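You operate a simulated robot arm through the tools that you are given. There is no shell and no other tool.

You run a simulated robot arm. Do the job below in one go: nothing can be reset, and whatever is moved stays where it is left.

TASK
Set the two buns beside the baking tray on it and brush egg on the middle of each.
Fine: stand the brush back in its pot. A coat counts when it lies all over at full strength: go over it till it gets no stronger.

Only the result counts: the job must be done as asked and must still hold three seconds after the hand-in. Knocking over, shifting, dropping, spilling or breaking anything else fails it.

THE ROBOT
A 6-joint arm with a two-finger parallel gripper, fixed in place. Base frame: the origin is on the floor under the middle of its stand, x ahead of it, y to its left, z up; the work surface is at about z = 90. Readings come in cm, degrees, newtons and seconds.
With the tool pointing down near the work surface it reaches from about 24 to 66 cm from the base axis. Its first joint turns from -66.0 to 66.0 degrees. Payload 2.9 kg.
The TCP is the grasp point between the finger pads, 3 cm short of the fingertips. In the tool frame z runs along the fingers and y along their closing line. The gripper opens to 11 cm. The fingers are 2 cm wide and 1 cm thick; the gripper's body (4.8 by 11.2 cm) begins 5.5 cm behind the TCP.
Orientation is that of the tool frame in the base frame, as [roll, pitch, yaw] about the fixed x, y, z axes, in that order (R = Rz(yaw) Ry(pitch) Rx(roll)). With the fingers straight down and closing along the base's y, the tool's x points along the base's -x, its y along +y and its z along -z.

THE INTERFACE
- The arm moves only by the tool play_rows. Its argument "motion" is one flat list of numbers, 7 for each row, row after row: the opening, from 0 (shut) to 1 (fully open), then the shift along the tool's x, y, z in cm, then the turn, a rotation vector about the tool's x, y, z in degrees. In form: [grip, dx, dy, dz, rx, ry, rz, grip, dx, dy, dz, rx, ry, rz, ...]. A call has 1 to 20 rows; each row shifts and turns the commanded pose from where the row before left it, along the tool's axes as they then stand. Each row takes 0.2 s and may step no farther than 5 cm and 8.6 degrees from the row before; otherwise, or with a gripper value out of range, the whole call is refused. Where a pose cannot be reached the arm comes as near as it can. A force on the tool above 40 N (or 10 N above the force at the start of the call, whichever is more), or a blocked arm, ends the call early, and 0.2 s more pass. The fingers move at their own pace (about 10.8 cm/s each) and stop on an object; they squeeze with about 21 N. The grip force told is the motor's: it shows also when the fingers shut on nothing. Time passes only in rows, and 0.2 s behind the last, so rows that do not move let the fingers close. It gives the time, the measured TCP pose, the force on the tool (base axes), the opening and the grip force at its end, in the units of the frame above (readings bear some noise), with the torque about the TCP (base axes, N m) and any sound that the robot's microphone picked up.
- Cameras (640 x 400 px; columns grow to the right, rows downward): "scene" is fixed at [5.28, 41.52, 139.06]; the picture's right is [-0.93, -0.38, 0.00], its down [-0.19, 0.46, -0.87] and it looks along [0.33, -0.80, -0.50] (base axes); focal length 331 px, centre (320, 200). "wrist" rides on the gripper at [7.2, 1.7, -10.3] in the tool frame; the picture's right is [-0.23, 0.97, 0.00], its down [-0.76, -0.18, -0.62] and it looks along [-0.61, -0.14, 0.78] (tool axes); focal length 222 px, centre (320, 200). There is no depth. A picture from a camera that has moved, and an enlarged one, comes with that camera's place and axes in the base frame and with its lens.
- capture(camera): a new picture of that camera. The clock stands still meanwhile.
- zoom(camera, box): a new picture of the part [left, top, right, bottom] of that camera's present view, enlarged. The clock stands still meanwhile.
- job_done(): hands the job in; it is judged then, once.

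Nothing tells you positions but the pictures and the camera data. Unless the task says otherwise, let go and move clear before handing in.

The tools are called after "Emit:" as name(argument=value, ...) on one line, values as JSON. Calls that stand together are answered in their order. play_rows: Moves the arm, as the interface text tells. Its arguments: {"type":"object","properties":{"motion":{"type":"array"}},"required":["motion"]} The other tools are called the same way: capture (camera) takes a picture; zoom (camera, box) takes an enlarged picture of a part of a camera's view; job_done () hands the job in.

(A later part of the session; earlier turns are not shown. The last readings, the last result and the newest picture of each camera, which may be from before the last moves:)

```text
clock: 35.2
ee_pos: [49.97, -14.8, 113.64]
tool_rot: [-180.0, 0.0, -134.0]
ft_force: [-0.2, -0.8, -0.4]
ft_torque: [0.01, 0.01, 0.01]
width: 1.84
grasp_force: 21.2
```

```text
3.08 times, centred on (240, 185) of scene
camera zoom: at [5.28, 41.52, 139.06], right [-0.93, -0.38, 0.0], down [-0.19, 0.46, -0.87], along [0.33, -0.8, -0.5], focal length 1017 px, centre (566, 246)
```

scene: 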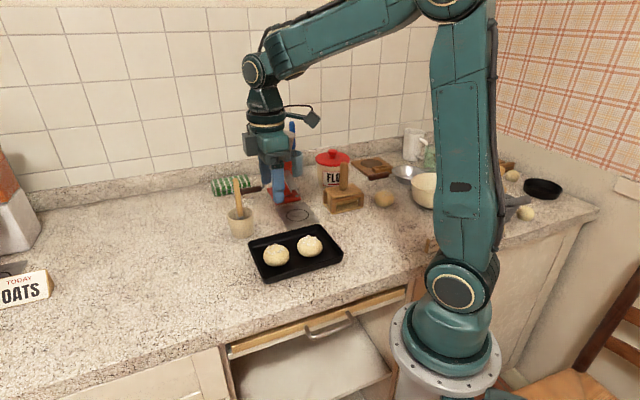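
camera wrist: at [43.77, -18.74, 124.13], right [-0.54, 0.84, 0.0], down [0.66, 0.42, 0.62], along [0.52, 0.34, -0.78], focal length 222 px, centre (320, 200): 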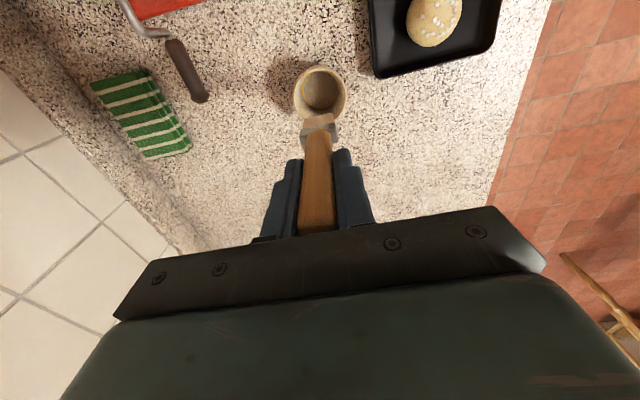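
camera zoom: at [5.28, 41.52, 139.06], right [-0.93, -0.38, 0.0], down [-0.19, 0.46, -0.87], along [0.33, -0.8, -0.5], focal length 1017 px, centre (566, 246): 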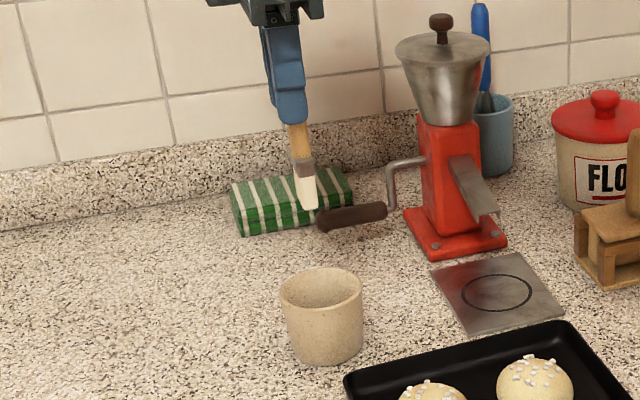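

Emit:
zoom(camera="wrist", box=[285, 55, 355, 145])

Emit:
zoom(camera="scene", box=[220, 160, 260, 205])

Emit:
zoom(camera="scene", box=[220, 195, 260, 245])

Emit:
capture(camera="scene")

```text
4.44 times, centred on (320, 100) of wrist
camera zoom: at [43.77, -18.74, 124.13], right [-0.54, 0.84, 0.0], down [0.66, 0.42, 0.62], along [0.52, 0.34, -0.78], focal length 987 px, centre (320, 644)
```

zoom: 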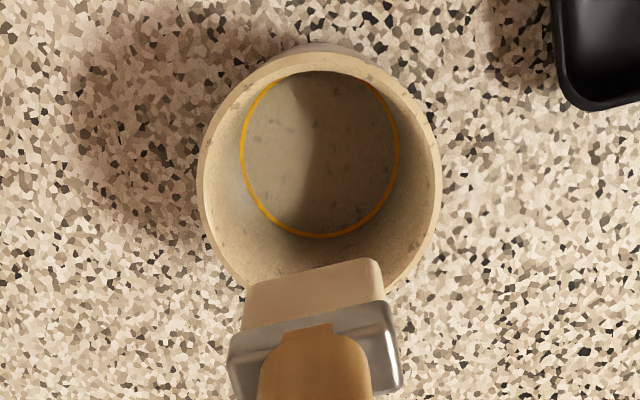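

```text
8.89 times, centred on (240, 182) of scene
camera zoom: at [5.28, 41.52, 139.06], right [-0.93, -0.38, 0.0], down [-0.19, 0.46, -0.87], along [0.33, -0.8, -0.5], focal length 2939 px, centre (1031, 356)
```

zoom: 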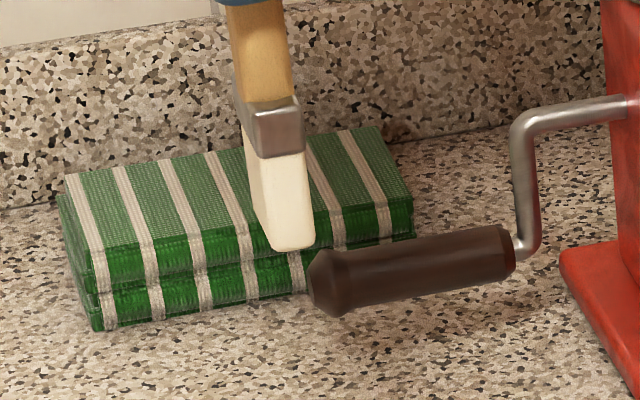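

```text
8.00 times, centred on (240, 220) of scene
camera zoom: at [5.28, 41.52, 139.06], right [-0.93, -0.38, 0.0], down [-0.19, 0.46, -0.87], along [0.33, -0.8, -0.5], focal length 2645 px, centre (960, 40)
```

zoom: 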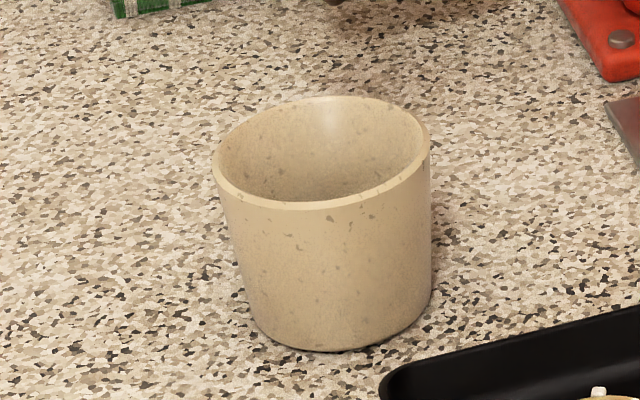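

```text
taken
```

scene: 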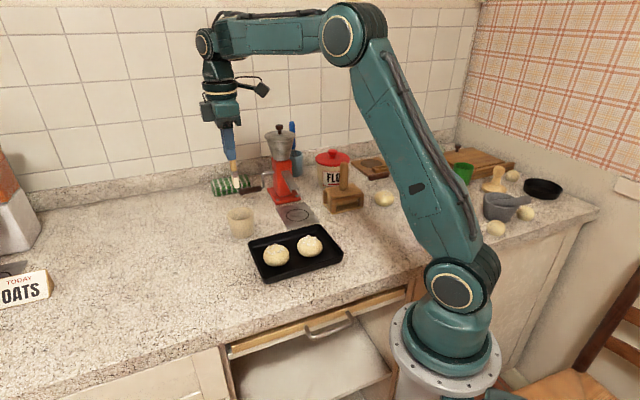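

The bristles look dry and white, and the pot shows only a thin yellow ring at its floor, so the egg may be kept in another vessel. I'll look at the other bowls.

Emit:
zoom(camera="scene", box=[360, 120, 480, 230])

Emit:
zoom(camera="scene", box=[440, 140, 580, 250])

Emit:
zoom(camera="scene", box=[0, 140, 80, 320])

Emit:
zoom(camera="scene", box=[260, 110, 370, 220])

```text
3.64 times, centred on (420, 175) of scene
camera zoom: at [5.28, 41.52, 139.06], right [-0.93, -0.38, 0.0], down [-0.19, 0.46, -0.87], along [0.33, -0.8, -0.5], focal length 1202 px, centre (-44, 291)
```

zoom: 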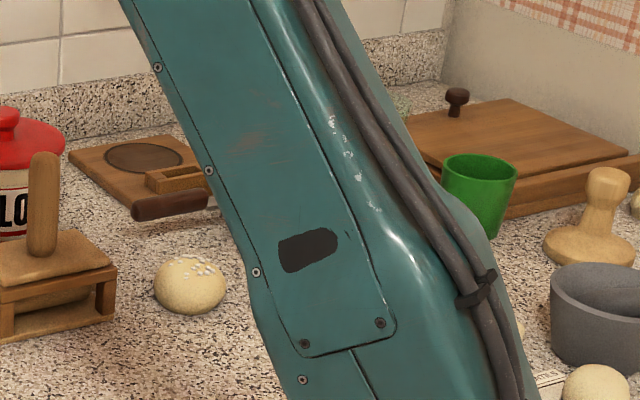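

```text
3.64 times, centred on (510, 195) of scene
camera zoom: at [5.28, 41.52, 139.06], right [-0.93, -0.38, 0.0], down [-0.19, 0.46, -0.87], along [0.33, -0.8, -0.5], focal length 1202 px, centre (-371, 218)
```

zoom: 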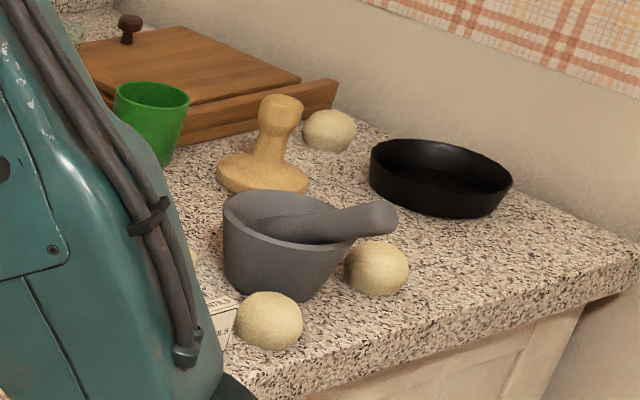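

```text
2.22 times, centred on (40, 230) of scene
camera zoom: at [5.28, 41.52, 139.06], right [-0.93, -0.38, 0.0], down [-0.19, 0.46, -0.87], along [0.33, -0.8, -0.5], focal length 735 px, centre (942, 133)
```

zoom: 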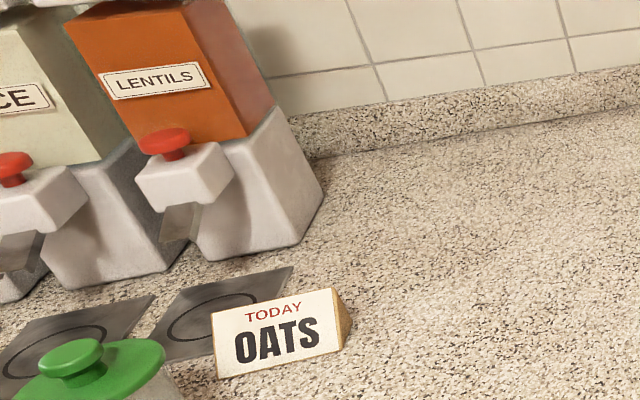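

```text
3.64 times, centred on (315, 165) of scene
camera zoom: at [5.28, 41.52, 139.06], right [-0.93, -0.38, 0.0], down [-0.19, 0.46, -0.87], along [0.33, -0.8, -0.5], focal length 1202 px, centre (338, 327)
```

zoom: 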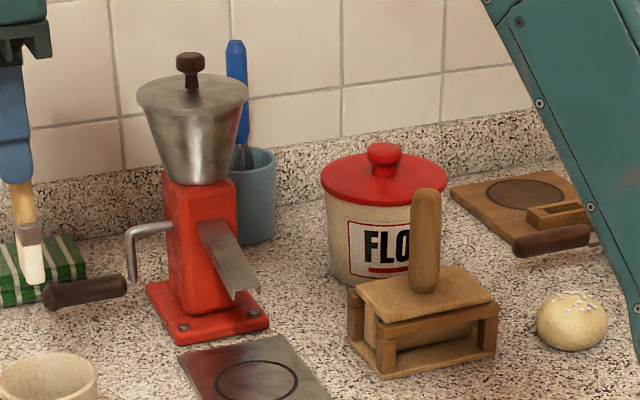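

The pot's thin yellow ring is the only egg-like thing visible so far. I'll bring the brush over bun 2 near (36.2, -8.8) and look closely before touching it.

Emit:
play_rows(motion=[0.05, 0.53, 1.404, 0, 0, 0, 0, 0.05, 1.058, 2.808, 0, 0, 0, 0, 0.05, 1.058, 2.808, 0, 0, 0, 0, 0.05, 1.058, 2.808, 0, 0, 0, 0, 0.05, 1.058, 2.808, 0, 0, 0, 0, 0.05, 0.53, 1.404, 0, 0, 0, 0, 0.05, 0, 0, 2, 0, 0, 0, 0.05, 0, 0, 1.5, 0, 0, 0, 0.05, 0, 0, 0, 0, 0, 0])

Emit:
zoom(camera="wrist", box=[240, 30, 400, 180])

Emit:
zoom(camera="scene", box=[240, 190, 350, 290])

Emit:
capture(camera="scene")

```text
clock: 37.2
ee_pos: [36.24, -8.78, 110.24]
tool_rot: [180.0, 0.0, -133.9]
ft_force: [-0.2, 0.0, -0.4]
ft_torque: [-0.01, 0.0, -0.01]
width: 1.85
grasp_force: 21.0
```

```text
2.67 times, centred on (320, 105) of wrist
camera zoom: at [29.95, -12.82, 120.56], right [-0.54, 0.84, 0.0], down [0.66, 0.42, 0.62], along [0.52, 0.34, -0.78], focal length 592 px, centre (320, 453)
```

zoom: 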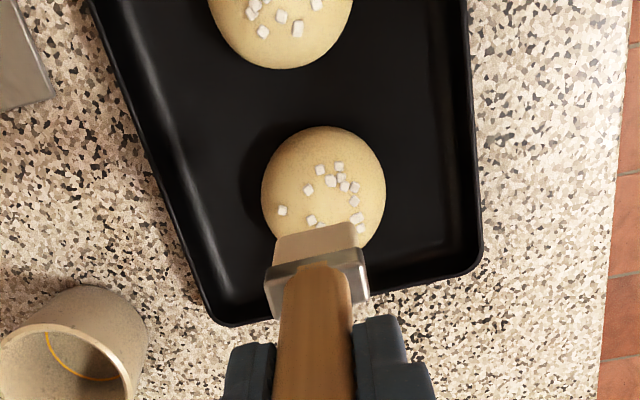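

```text
4.00 times, centred on (295, 240) of scene
camera zoom: at [5.28, 41.52, 139.06], right [-0.93, -0.38, 0.0], down [-0.19, 0.46, -0.87], along [0.33, -0.8, -0.5], focal length 1323 px, centre (420, 40)
```

zoom: 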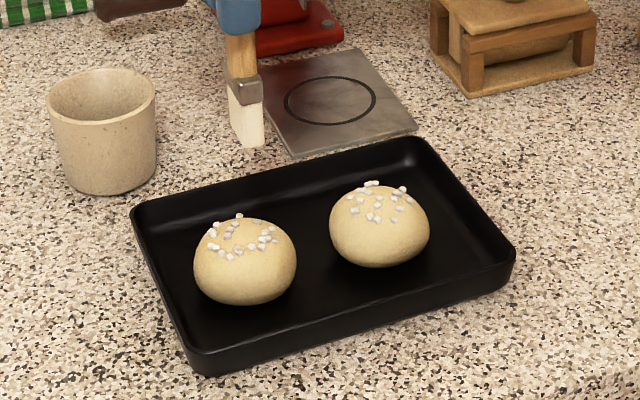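

```text
taken
```

scene: 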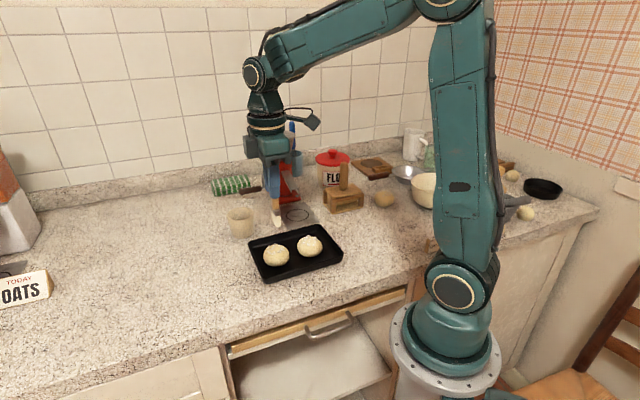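

The brush hangs upright over bun 2. I'll lower it in small steps until the bristles touch the bun's top.

Emit:
play_rows(motion=[0.05, 0, 0, 2, 0, 0, 0, 0.05, 0, 0, 1.5, 0, 0, 0, 0.05, 0, 0, 0.7, 0, 0, 0, 0.05, 0, 0, 0, 0, 0, 0])

Emit:
zoom(camera="scene", box=[240, 190, 350, 290])

Emit:
zoom(camera="wrist", box=[240, 30, 400, 180])

```text
clock: 38.2
ee_pos: [36.1, -8.84, 105.89]
tool_rot: [-180.0, 0.1, -134.0]
ft_force: [0.4, 0.6, -1.1]
ft_torque: [0.01, 0.02, 0.01]
width: 1.85
grasp_force: 20.8
```

```text
4.00 times, centred on (295, 240) of scene
camera zoom: at [5.28, 41.52, 139.06], right [-0.93, -0.38, 0.0], down [-0.19, 0.46, -0.87], along [0.33, -0.8, -0.5], focal length 1323 px, centre (420, 40)
```

zoom: 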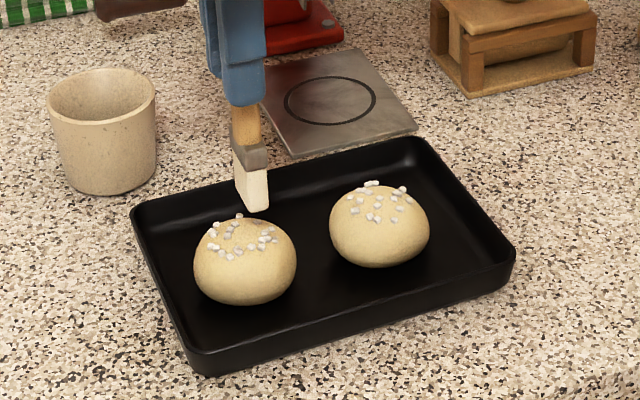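

```text
2.67 times, centred on (320, 105) of wrist
camera zoom: at [29.98, -12.86, 116.39], right [-0.54, 0.84, 0.0], down [0.66, 0.42, 0.62], along [0.52, 0.34, -0.78], focal length 592 px, centre (320, 453)
```

zoom: 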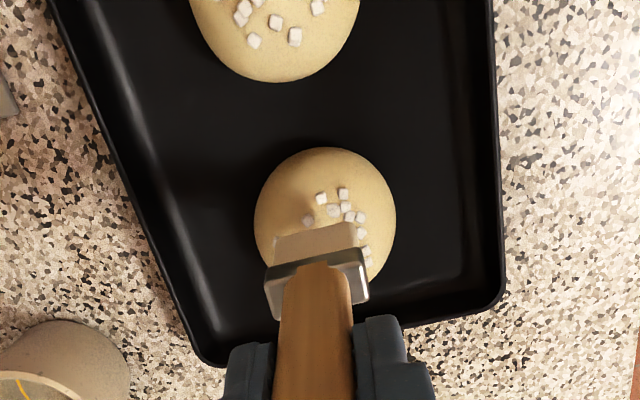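

Emit:
play_rows(motion=[0.05, 0, 0, 0.4, 0, 0, 0, 0.05, 0, 0, 0, 0, 0, 0])

Emit:
play_rows(motion=[0.05, 0, 0, 0.3, 0, 0, 0, 0.05, 0, 0, 0, 0, 0, 0])

Emit:
zoom(camera="scene", box=[250, 210, 310, 270])

```text
clock: 38.8
ee_pos: [36.15, -8.9, 105.61]
tool_rot: [179.9, 0.0, -134.0]
ft_force: [0.0, 0.1, 0.4]
ft_torque: [0.0, -0.02, 0.02]
width: 1.85
grasp_force: 21.2
```

```text
clock: 39.4
ee_pos: [36.17, -8.83, 105.37]
tool_rot: [180.0, 0.0, -133.9]
ft_force: [0.5, 0.4, -1.5]
ft_torque: [-0.02, 0.01, -0.01]
width: 1.84
grasp_force: 21.0
```

```text
6.67 times, centred on (280, 240) of scene
camera zoom: at [5.28, 41.52, 139.06], right [-0.93, -0.38, 0.0], down [-0.19, 0.46, -0.87], along [0.33, -0.8, -0.5], focal length 2204 px, centre (587, -67)
```

zoom: 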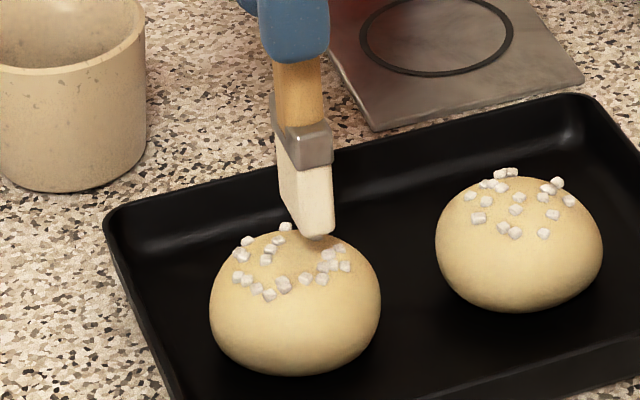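

Emit:
zoom(camera="scene", box=[258, 205, 306, 265])

Emit:
capture(camera="wrist")

Emit:
zoom(camera="wrist", box=[260, 60, 380, 180])

```text
6.67 times, centred on (282, 235) of scene
camera zoom: at [5.28, 41.52, 139.06], right [-0.93, -0.38, 0.0], down [-0.19, 0.46, -0.87], along [0.33, -0.8, -0.5], focal length 2204 px, centre (573, -33)
```

zoom: 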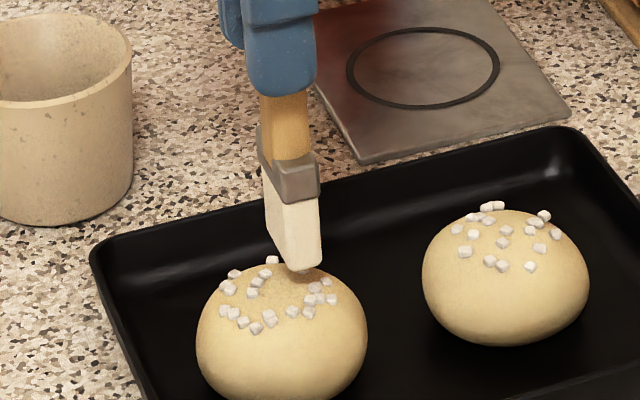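

```text
taken
camera wrist: at [29.99, -12.83, 115.73], right [-0.54, 0.84, 0.0], down [0.66, 0.42, 0.62], along [0.52, 0.34, -0.78], focal length 222 px, centre (320, 200)
```

wrist: 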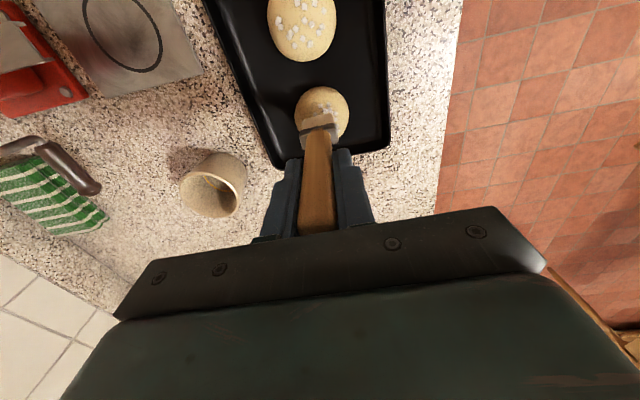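

```text
3.33 times, centred on (320, 120) of wrist
camera zoom: at [29.99, -12.83, 115.73], right [-0.54, 0.84, 0.0], down [0.66, 0.42, 0.62], along [0.52, 0.34, -0.78], focal length 740 px, centre (320, 467)
```

zoom: 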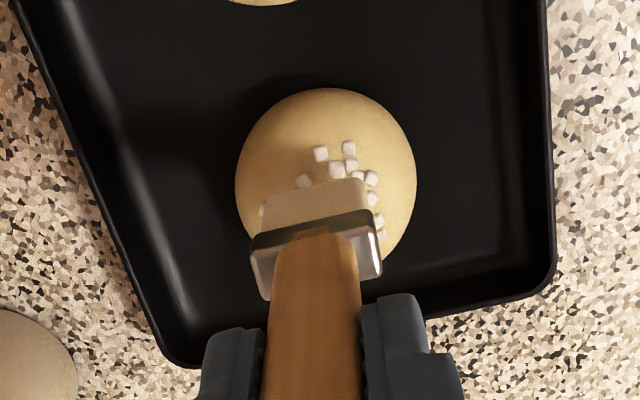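

The brush sits slightly off the bun's middle, by about 0.4 cm. I'll correct it and lower to first contact.

Emit:
play_rows(motion=[0.05, -0.45, 0.25, 0, 0, 0, 0, 0.05, 0, 0, 0.3, 0, 0, 0, 0.05, 0, 0, 0, 0, 0, 0])

Emit:
play_rows(motion=[0.05, 0, 0, 0.25, 0, 0, 0, 0.05, 0, 0, 0, 0, 0, 0])

Emit:
zoom(camera="scene", box=[258, 205, 306, 265])

```text
clock: 40.2
ee_pos: [36.4, -8.43, 105.02]
tool_rot: [180.0, 0.0, -134.1]
ft_force: [-0.7, 0.1, -0.9]
ft_torque: [0.0, -0.01, 0.01]
width: 1.86
grasp_force: 20.9
```

```text
clock: 40.8
ee_pos: [36.27, -8.44, 104.75]
tool_rot: [-179.9, -0.1, -134.0]
ft_force: [-0.1, -0.3, -0.6]
ft_torque: [-0.02, 0.02, -0.04]
width: 1.81
grasp_force: 21.2
```

```text
6.67 times, centred on (282, 235) of scene
camera zoom: at [5.28, 41.52, 139.06], right [-0.93, -0.38, 0.0], down [-0.19, 0.46, -0.87], along [0.33, -0.8, -0.5], focal length 2204 px, centre (573, -33)
```

zoom: 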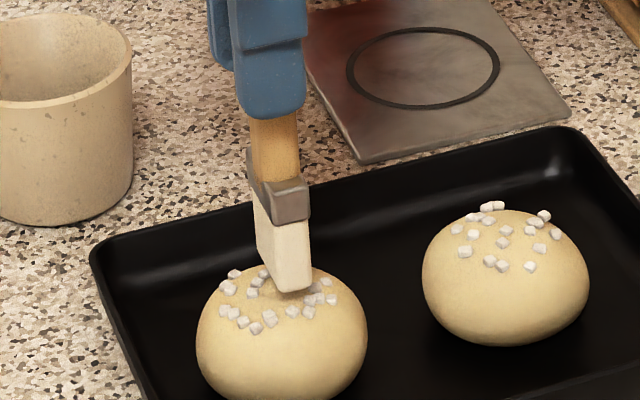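

Emit:
play_rows(motion=[0.05, -0.1, 0, 0.25, 0, 0, 0, 0.05, 0, 0, 0, 0, 0, 0])

Emit:
play_rows(motion=[0.05, 0, 0, 0.2, 0, 0, 0, 0.05, 0, 0, 0, 0, 0, 0])

Emit:
zoom(camera="scene", box=[258, 205, 306, 265])

```text
clock: 41.4
ee_pos: [36.4, -8.16, 104.45]
tool_rot: [180.0, 0.0, -134.0]
ft_force: [0.4, -0.3, -0.2]
ft_torque: [0.01, -0.04, 0.0]
width: 1.82
grasp_force: 21.0
```

```text
clock: 42.0
ee_pos: [36.42, -8.39, 104.34]
tool_rot: [179.9, 0.0, -134.1]
ft_force: [0.3, 0.1, 0.0]
ft_torque: [0.02, 0.03, -0.02]
width: 1.85
grasp_force: 21.4
```

```text
6.67 times, centred on (282, 235) of scene
camera zoom: at [5.28, 41.52, 139.06], right [-0.93, -0.38, 0.0], down [-0.19, 0.46, -0.87], along [0.33, -0.8, -0.5], focal length 2204 px, centre (573, -33)
```

zoom: 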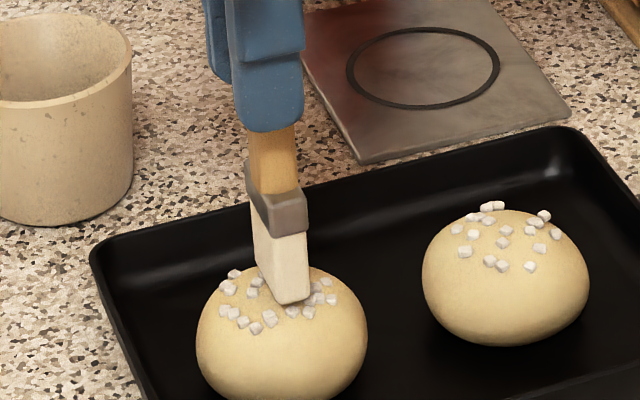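

Emit:
play_rows(motion=[0.05, 0, 0, 0.15, 0, 0, 0, 0.05, 0, 0, 0, 0, 0, 0])

Emit:
play_rows(motion=[0.05, 0, 0, 0.15, 0, 0, 0, 0.05, 0, 0, 0, 0, 0, 0])

Emit:
zoom(camera="scene", box=[258, 205, 306, 265])

Emit:
zoom(camera="wrist", box=[260, 60, 380, 180])

```text
clock: 42.6
ee_pos: [36.4, -8.35, 104.16]
tool_rot: [180.0, 0.0, -134.0]
ft_force: [-0.5, 0.8, 4.4]
ft_torque: [-0.01, 0.01, 0.0]
width: 1.83
grasp_force: 21.1
```

```text
clock: 43.2
ee_pos: [36.5, -8.35, 104.11]
tool_rot: [-179.9, 0.1, -134.0]
ft_force: [-1.5, -0.2, 17.3]
ft_torque: [-0.03, 0.11, 0.02]
width: 1.82
grasp_force: 20.7
```

```text
6.67 times, centred on (282, 235) of scene
camera zoom: at [5.26, 41.53, 139.06], right [-0.93, -0.38, 0.0], down [-0.19, 0.46, -0.87], along [0.33, -0.8, -0.5], focal length 2204 px, centre (573, -33)
```

zoom: 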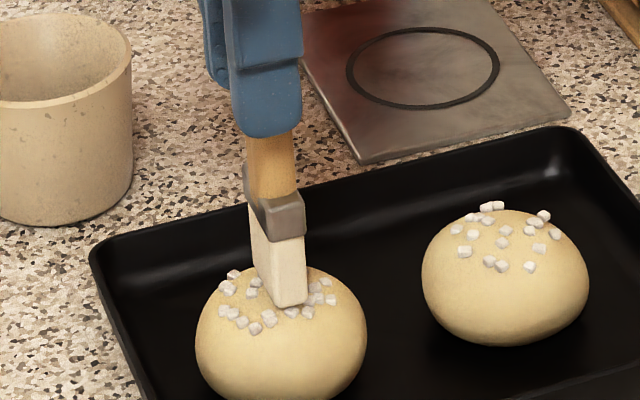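

```text
3.33 times, centred on (320, 120) of wrist
camera zoom: at [30.23, -12.25, 114.5], right [-0.54, 0.84, 0.0], down [0.65, 0.43, 0.62], along [0.53, 0.34, -0.78], focal length 740 px, centre (320, 467)
```

zoom: 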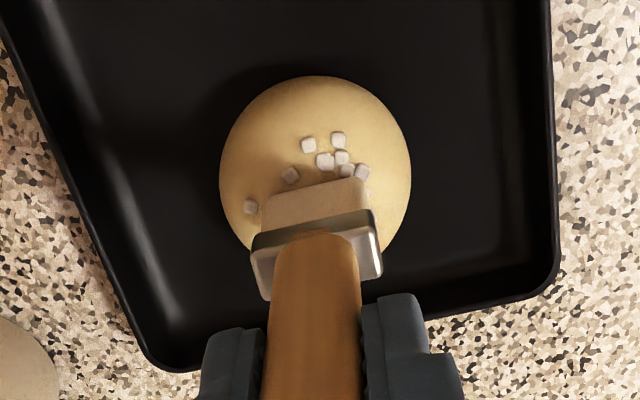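

Contact is found at TCP z ≈ 104.2. I'll ease the pressure to a few newtons, make a short test stroke, and see whether egg shows.

Emit:
play_rows(motion=[0.05, 0, 0, -0.12, 0, 0, 0, 0.05, -0.5, 0, 0, 0, 0, 0, 0.05, -0.5, 0, 0.05, 0, 0, 0, 0.05, 0.5, 0, -0.05, 0, 0, 0, 0.05, 0.5, 0, 0, 0, 0, 0, 0.05, 0.5, 0, 0, 0, 0, 0, 0.05, 0.5, 0, 0.05, 0, 0, 0, 0.05, -0.5, 0, -0.05, 0, 0, 0, 0.05, -0.5, 0, 0, 0, 0, 0, 0.05, 0, 0, 0, 0, 0, 0])

Emit:
zoom(camera="scene", box=[258, 205, 306, 265])

Emit:
zoom(camera="wrist", box=[260, 60, 380, 180])

```text
clock: 45.4
ee_pos: [36.4, -8.27, 104.02]
tool_rot: [-180.0, 0.0, -134.0]
ft_force: [0.0, -0.6, 1.1]
ft_torque: [-0.11, 0.08, -0.02]
width: 1.85
grasp_force: 20.8
```

```text
6.67 times, centred on (282, 235) of scene
camera zoom: at [5.27, 41.52, 139.06], right [-0.93, -0.38, 0.0], down [-0.19, 0.46, -0.87], along [0.33, -0.8, -0.5], focal length 2204 px, centre (573, -33)
```

zoom: 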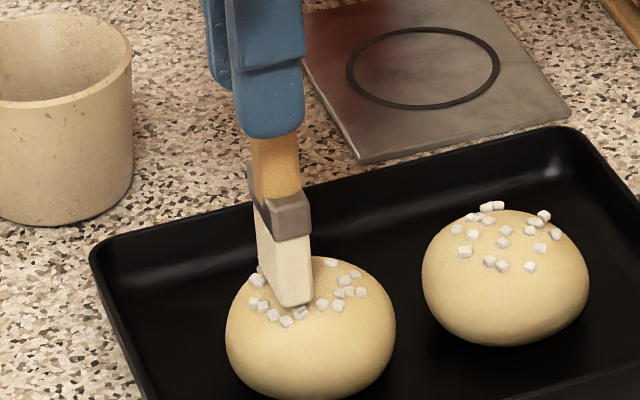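

```text
3.33 times, centred on (320, 120) of wrist
camera zoom: at [30.17, -12.24, 114.5], right [-0.54, 0.84, 0.0], down [0.66, 0.42, 0.62], along [0.52, 0.34, -0.78], focal length 740 px, centre (320, 467)
```

zoom: 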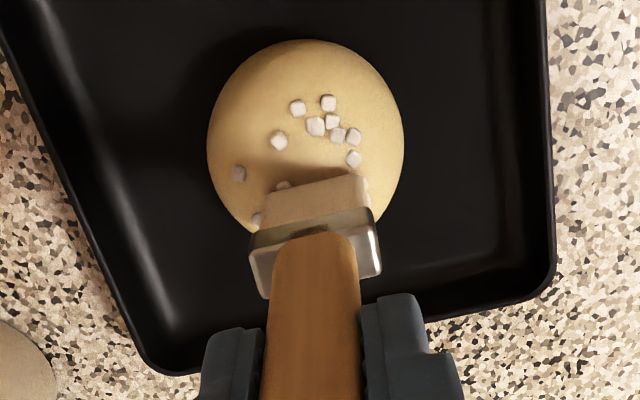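

The bun slid with the brush during the test, so the pressure was too high. I'll lift off and look at the bun top and the bristles.

Emit:
play_rows(motion=[0.05, 0, 0, -1, 0, 0, 0, 0.05, 0, 0, -2.5, 0, 0, 0, 0.05, 0, 0, -2.5, 0, 0, 0, 0.05, 0, 0, 0, 0, 0, 0])

Emit:
zoom(camera="scene", box=[255, 180, 335, 270])

Emit:
zoom(camera="wrist", box=[240, 0, 400, 160])

Emit:
capture(camera="wrist")

```text
clock: 46.4
ee_pos: [36.52, -8.35, 110.02]
tool_rot: [-180.0, 0.1, -134.0]
ft_force: [0.6, -0.3, -0.8]
ft_torque: [-0.01, 0.02, -0.02]
width: 1.85
grasp_force: 20.7
```

```text
4.44 times, centred on (295, 225) of scene
camera zoom: at [5.28, 41.52, 139.06], right [-0.93, -0.38, 0.0], down [-0.19, 0.46, -0.87], along [0.33, -0.8, -0.5], focal length 1470 px, centre (431, 89)
```

zoom: 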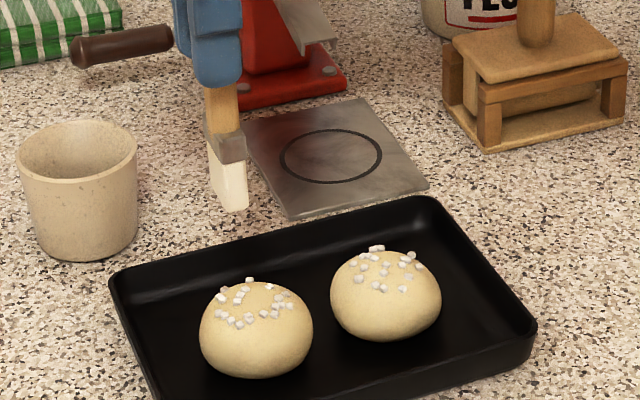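

```text
2.50 times, centred on (320, 80) of wrist
camera zoom: at [30.24, -12.23, 120.6], right [-0.54, 0.84, 0.0], down [0.66, 0.42, 0.62], along [0.52, 0.34, -0.78], focal length 555 px, centre (320, 500)
```

zoom: 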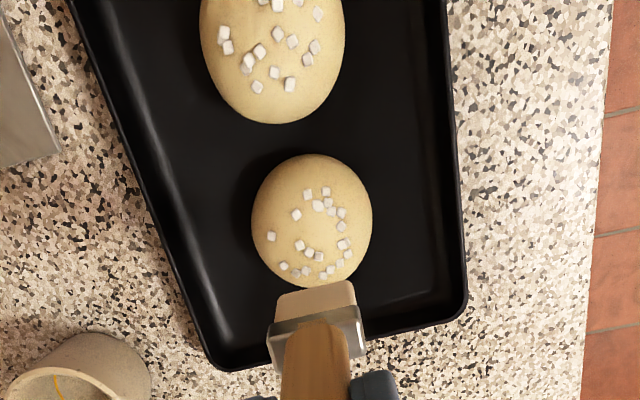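

```text
taken
camera wrist: at [30.24, -12.23, 120.6], right [-0.54, 0.84, 0.0], down [0.66, 0.42, 0.62], along [0.52, 0.34, -0.78], focal length 222 px, centre (320, 200)
```

wrist: 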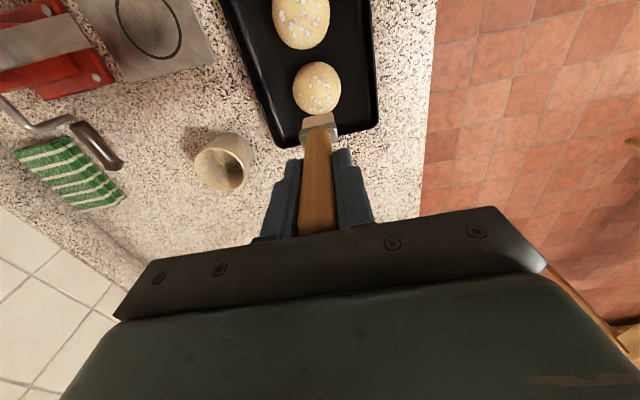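

Emit:
zoom(camera="wrist", box=[285, 55, 345, 120])

Emit:
zoom(camera="scene", box=[265, 225, 335, 270])

Emit:
zoom(camera="wrist", box=[190, 125, 255, 195])

Emit:
zoom(camera="wrist", box=[295, 100, 345, 150])

```text
6.15 times, centred on (315, 88) of wrist
camera zoom: at [30.24, -12.23, 120.6], right [-0.54, 0.84, 0.0], down [0.66, 0.42, 0.62], along [0.52, 0.34, -0.78], focal length 1367 px, centre (351, 892)
```

zoom: 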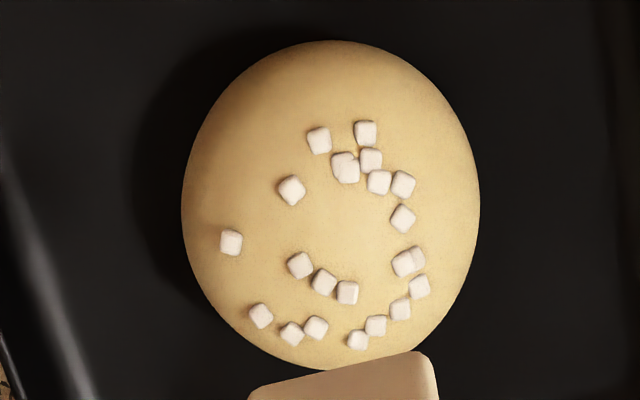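

```text
8.89 times, centred on (300, 248) of scene
camera zoom: at [5.28, 41.52, 139.06], right [-0.93, -0.38, 0.0], down [-0.19, 0.46, -0.87], along [0.33, -0.8, -0.5], focal length 2939 px, centre (498, -222)
```

zoom: 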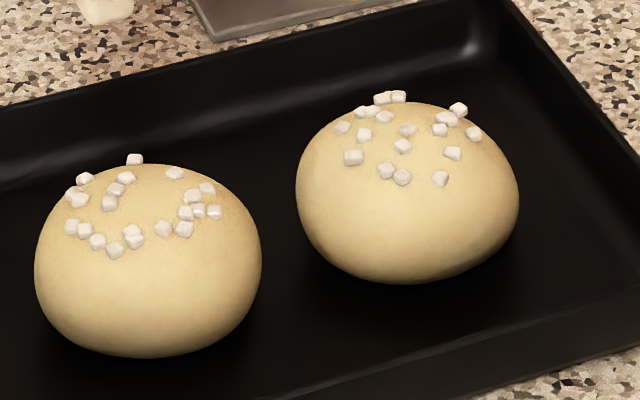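

```text
5.71 times, centred on (222, 160) of wrist
camera zoom: at [30.24, -12.23, 120.6], right [-0.54, 0.84, 0.0], down [0.66, 0.42, 0.62], along [0.52, 0.34, -0.78], focal length 1269 px, centre (877, 429)
```

zoom: 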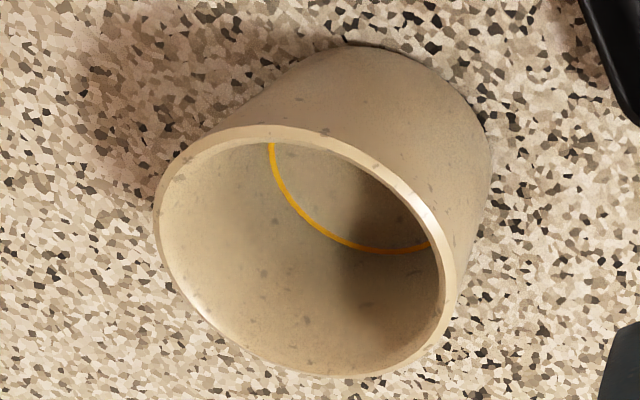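

```text
8.00 times, centred on (320, 125) of wrist
camera zoom: at [30.24, -12.23, 120.6], right [-0.54, 0.84, 0.0], down [0.66, 0.42, 0.62], along [0.52, 0.34, -0.78], focal length 1777 px, centre (320, 800)
```

zoom: 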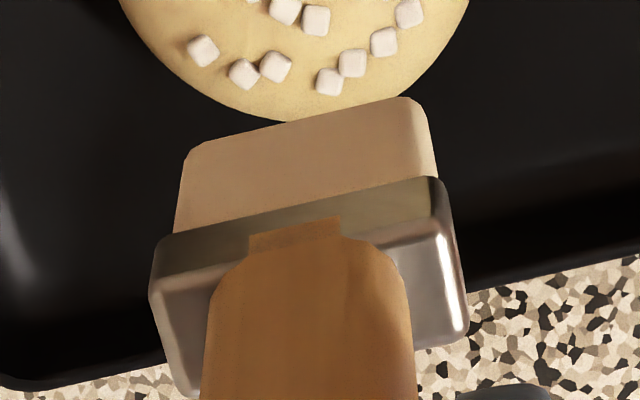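

No coat is visible yet because there was no sliding of the brush over the bun. I'll re-centre over the bun's middle, near (35.6, -9.15), and try very light strokes.

Emit:
play_rows(motion=[0.05, 1.15, 0.2, 0, 0, 0, 0, 0.05, 0, 0, 2.5, 0, 0, 0, 0.05, 0, 0, 2.5, 0, 0, 0, 0.05, 0, 0, 0.5, 0, 0, 0, 0.05, 0, 0, 0, 0, 0, 0])

Emit:
zoom(camera="scene", box=[258, 205, 306, 265])

Emit:
zoom(camera="wrist", box=[260, 60, 380, 180])

```text
clock: 47.6
ee_pos: [35.38, -9.0, 104.71]
tool_rot: [180.0, 0.0, -134.0]
ft_force: [0.6, -0.3, -0.5]
ft_torque: [0.02, 0.03, 0.0]
width: 1.86
grasp_force: 20.6
```

```text
6.67 times, centred on (282, 235) of scene
camera zoom: at [5.28, 41.52, 139.06], right [-0.93, -0.38, 0.0], down [-0.19, 0.46, -0.87], along [0.33, -0.8, -0.5], focal length 2204 px, centre (573, -33)
```

zoom: 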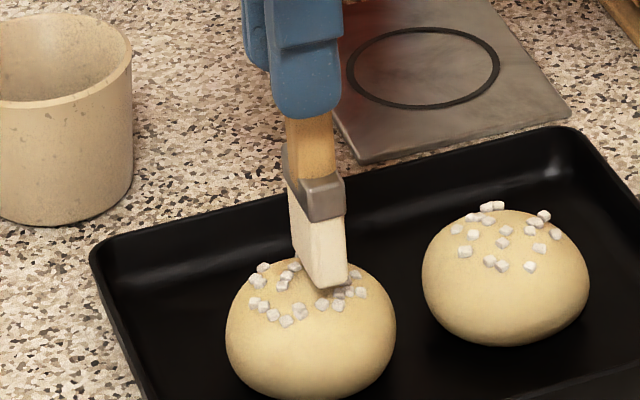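

```text
3.33 times, centred on (320, 120) of wrist
camera zoom: at [29.25, -12.95, 115.03], right [-0.54, 0.84, 0.0], down [0.66, 0.42, 0.62], along [0.52, 0.34, -0.78], focal length 740 px, centre (320, 467)
```

zoom: 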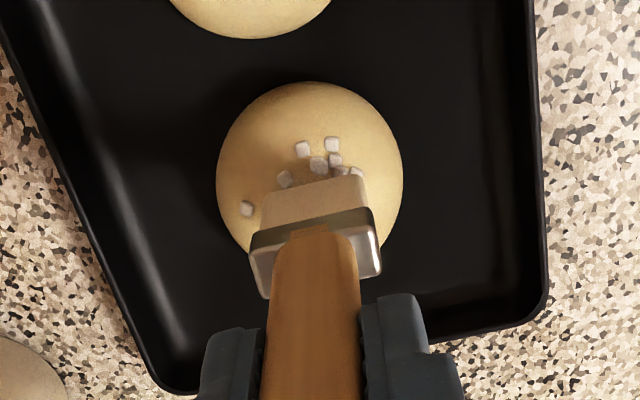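

Emit:
play_rows(motion=[0.05, -0.15, 0, 0.3, 0, 0, 0, 0.05, 0, 0, 0, 0, 0, 0])

Emit:
play_rows(motion=[0.05, 0, 0, 0.1, 0, 0, 0, 0.05, 0, 0, 0, 0, 0, 0])

Emit:
play_rows(motion=[0.05, 0, 0, 0.07, 0, 0, 0, 0.05, 0, 0, 0, 0, 0, 0])

```text
clock: 48.2
ee_pos: [35.62, -8.82, 104.39]
tool_rot: [180.0, 0.0, -134.0]
ft_force: [-0.6, -0.3, -0.3]
ft_torque: [-0.01, 0.04, 0.01]
width: 1.83
grasp_force: 20.7
```

```text
clock: 48.8
ee_pos: [35.49, -8.96, 104.21]
tool_rot: [-180.0, 0.0, -134.0]
ft_force: [0.3, -0.5, 0.3]
ft_torque: [0.02, 0.01, -0.02]
width: 1.84
grasp_force: 21.3
```

```text
clock: 49.4
ee_pos: [35.59, -8.89, 104.25]
tool_rot: [180.0, 0.1, -134.0]
ft_force: [0.2, 0.7, 0.1]
ft_torque: [-0.02, 0.0, -0.03]
width: 1.86
grasp_force: 21.2
```

Emit:
play_rows(motion=[0.05, 0, 0, 0.04, 0, 0, 0, 0.05, -0.35, 0, 0, 0, 0, 0, 0.05, -0.35, 0, 0, 0, 0, 0, 0.05, 0.35, 0, 0, 0, 0, 0, 0.05, 0.35, 0, 0, 0, 0, 0, 0.05, 0.35, 0, 0, 0, 0, 0, 0.05, 0.35, 0, 0, 0, 0, 0, 0.05, -0.35, 0, 0, 0, 0, 0, 0.05, -0.35, 0, 0, 0, 0, 0, 0.05, 0, 0, 0, 0, 0, 0])

Emit:
zoom(camera="scene", box=[258, 205, 306, 265])

Emit:
zoom(camera="wrist", box=[260, 60, 380, 180])

```text
clock: 51.6
ee_pos: [35.63, -8.86, 104.04]
tool_rot: [-180.0, 0.0, -134.0]
ft_force: [-1.8, -2.1, 4.2]
ft_torque: [-0.09, 0.12, 0.0]
width: 1.84
grasp_force: 20.6
```

```text
6.67 times, centred on (282, 235) of scene
camera zoom: at [5.27, 41.52, 139.06], right [-0.93, -0.38, 0.0], down [-0.19, 0.46, -0.87], along [0.33, -0.8, -0.5], focal length 2204 px, centre (573, -33)
```

zoom: 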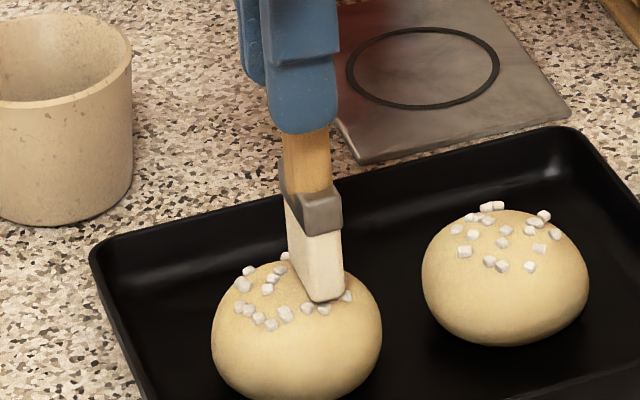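

```text
3.33 times, centred on (320, 120) of wrist
camera zoom: at [29.35, -12.84, 114.51], right [-0.54, 0.84, 0.0], down [0.66, 0.42, 0.62], along [0.52, 0.34, -0.78], focal length 740 px, centre (320, 467)
```

zoom: 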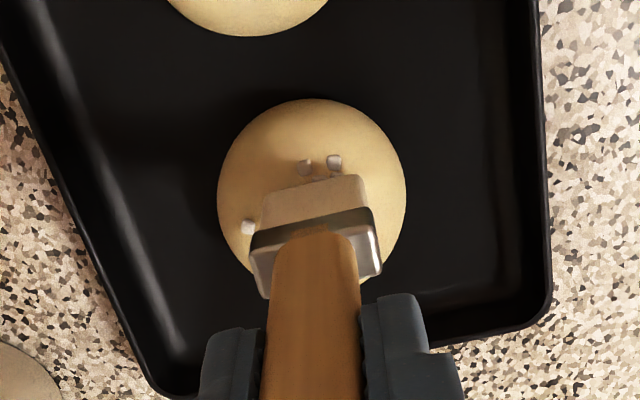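

Emit:
play_rows(motion=[0.05, 0, 0, -1, 0, 0, 0, 0.05, 0, 0, -2.5, 0, 0, 0, 0.05, 0, 0, -2.5, 0, 0, 0, 0.05, 0, 0, 0, 0, 0, 0])

Emit:
zoom(camera="wrist", box=[285, 55, 345, 120])

Emit:
zoom(camera="scene", box=[265, 225, 335, 270])

```text
clock: 52.6
ee_pos: [35.45, -8.95, 110.1]
tool_rot: [-180.0, 0.0, -134.0]
ft_force: [-0.4, -0.2, 0.3]
ft_torque: [0.02, 0.0, 0.02]
width: 1.84
grasp_force: 20.9
```

```text
6.15 times, centred on (315, 88) of wrist
camera zoom: at [29.4, -12.82, 120.54], right [-0.54, 0.84, 0.0], down [0.66, 0.42, 0.62], along [0.52, 0.34, -0.78], focal length 1367 px, centre (351, 892)
```

zoom: 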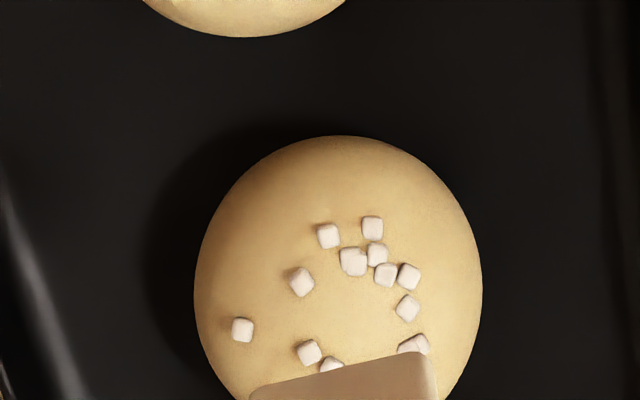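

```text
8.89 times, centred on (300, 248) of scene
camera zoom: at [5.28, 41.52, 139.06], right [-0.93, -0.38, 0.0], down [-0.19, 0.46, -0.87], along [0.33, -0.8, -0.5], focal length 2939 px, centre (498, -222)
```

zoom: 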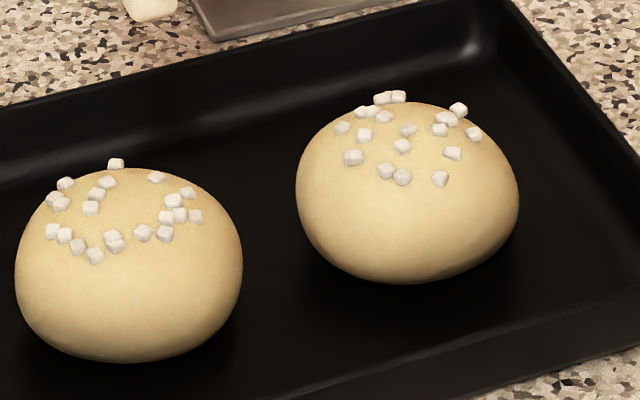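

There's still no coat, so the bristles are likely dry. I'll look again for where the egg is kept.

Emit:
zoom(camera="scene", box=[370, 130, 470, 220])

Emit:
capture(camera="scene")

Emit:
capture(camera="wrist")

```text
4.44 times, centred on (420, 175) of scene
camera zoom: at [5.28, 41.52, 139.06], right [-0.93, -0.38, 0.0], down [-0.19, 0.46, -0.87], along [0.33, -0.8, -0.5], focal length 1470 px, centre (-124, 311)
```

zoom: 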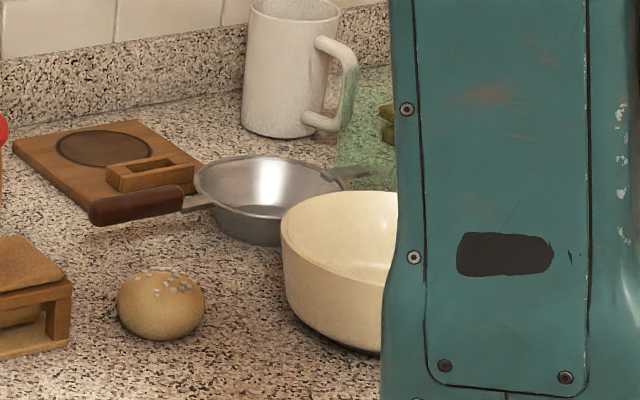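

```text
taken
```

scene: 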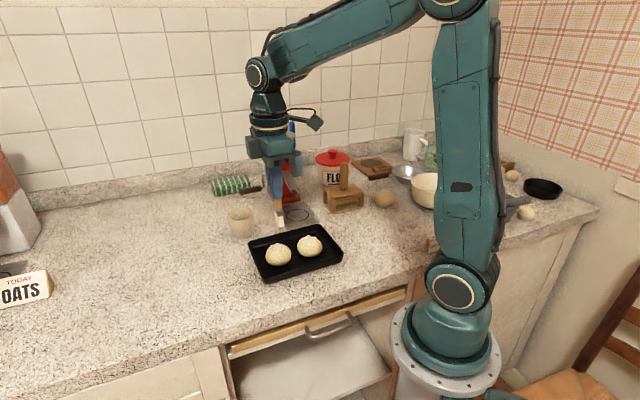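

```text
taken
camera wrist: at [29.4, -12.82, 120.54], right [-0.54, 0.84, 0.0], down [0.66, 0.42, 0.62], along [0.52, 0.34, -0.78], focal length 222 px, centre (320, 200)
```

wrist: 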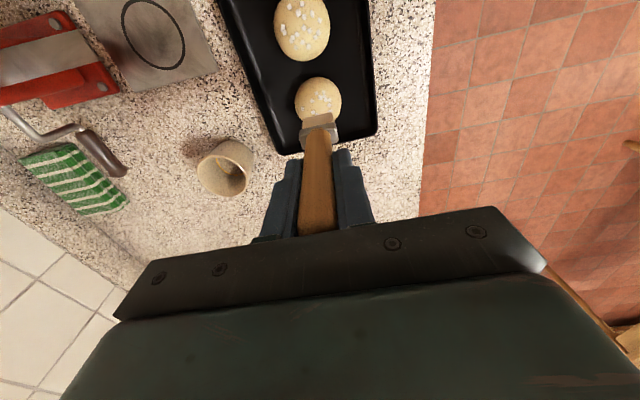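

Emit:
zoom(camera="scene", box=[262, 190, 298, 230])

Emit:
zoom(camera="wrist", box=[195, 135, 255, 200])

```text
10.00 times, centred on (280, 210) of scene
camera zoom: at [5.28, 41.52, 139.06], right [-0.93, -0.38, 0.0], down [-0.19, 0.46, -0.87], along [0.33, -0.8, -0.5], focal length 3306 px, centre (720, 100)
```

zoom: 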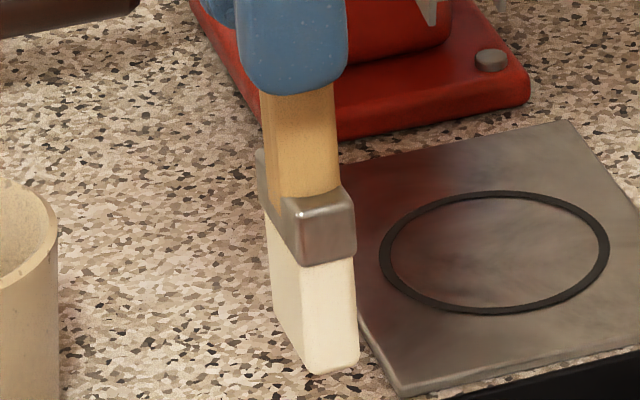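

```text
6.15 times, centred on (225, 168) of wrist
camera zoom: at [29.4, -12.82, 120.54], right [-0.54, 0.84, 0.0], down [0.66, 0.42, 0.62], along [0.52, 0.34, -0.78], focal length 1367 px, centre (905, 400)
```

zoom: 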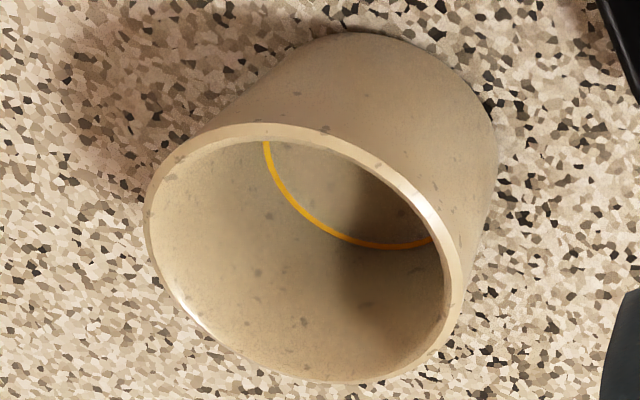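

The egg can only be in this pot, and so far the bun has slid along with the brush instead of being rubbed. I'll stroke toward the tray's end wall so the bun comes to rest against it and the bristles slide over the top.

Emit:
play_rows(motion=[0.05, 0, -0.2, 3, 0, 0, 0, 0.05, 0, 0, 2.7, 0, 0, 0, 0.05, 0, 0, 0.25, 0, 0, 0, 0.05, 0, 0, 0.05, 0, 0, 0, 0.05, -0.3, 0, 0, 0, 0, 0, 0.05, -0.3, 0, 0, 0, 0, 0, 0.05, -0.3, 0, 0, 0, 0, 0, 0.05, -0.3, 0, 0, 0, 0, 0, 0.05, -0.3, 0, 0, 0, 0, 0, 0.05, 0, 0, 0, 0, 0, 0])

Emit:
zoom(camera="scene", box=[248, 205, 306, 275])

Emit:
zoom(camera="wrist", box=[260, 60, 380, 180])

```text
clock: 54.8
ee_pos: [36.68, -7.95, 104.1]
tool_rot: [180.0, 0.0, -134.0]
ft_force: [0.4, -0.1, 1.2]
ft_torque: [-0.02, 0.03, -0.02]
width: 1.84
grasp_force: 21.5
```

```text
5.71 times, centred on (277, 240) of scene
camera zoom: at [5.28, 41.52, 139.06], right [-0.93, -0.38, 0.0], down [-0.19, 0.46, -0.87], along [0.33, -0.8, -0.5], focal length 1889 px, centre (566, -29)
```

zoom: 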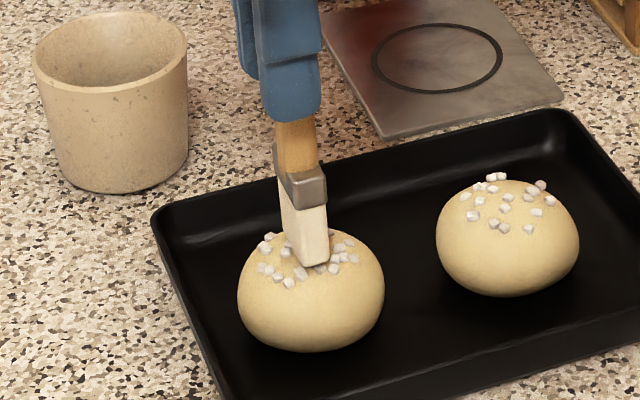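

```text
3.33 times, centred on (320, 120) of wrist
camera zoom: at [30.54, -11.85, 114.53], right [-0.54, 0.84, 0.0], down [0.66, 0.42, 0.62], along [0.52, 0.34, -0.78], focal length 740 px, centre (320, 467)
```

zoom: 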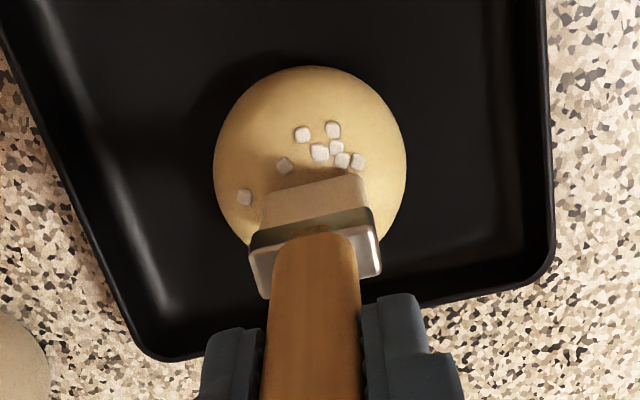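

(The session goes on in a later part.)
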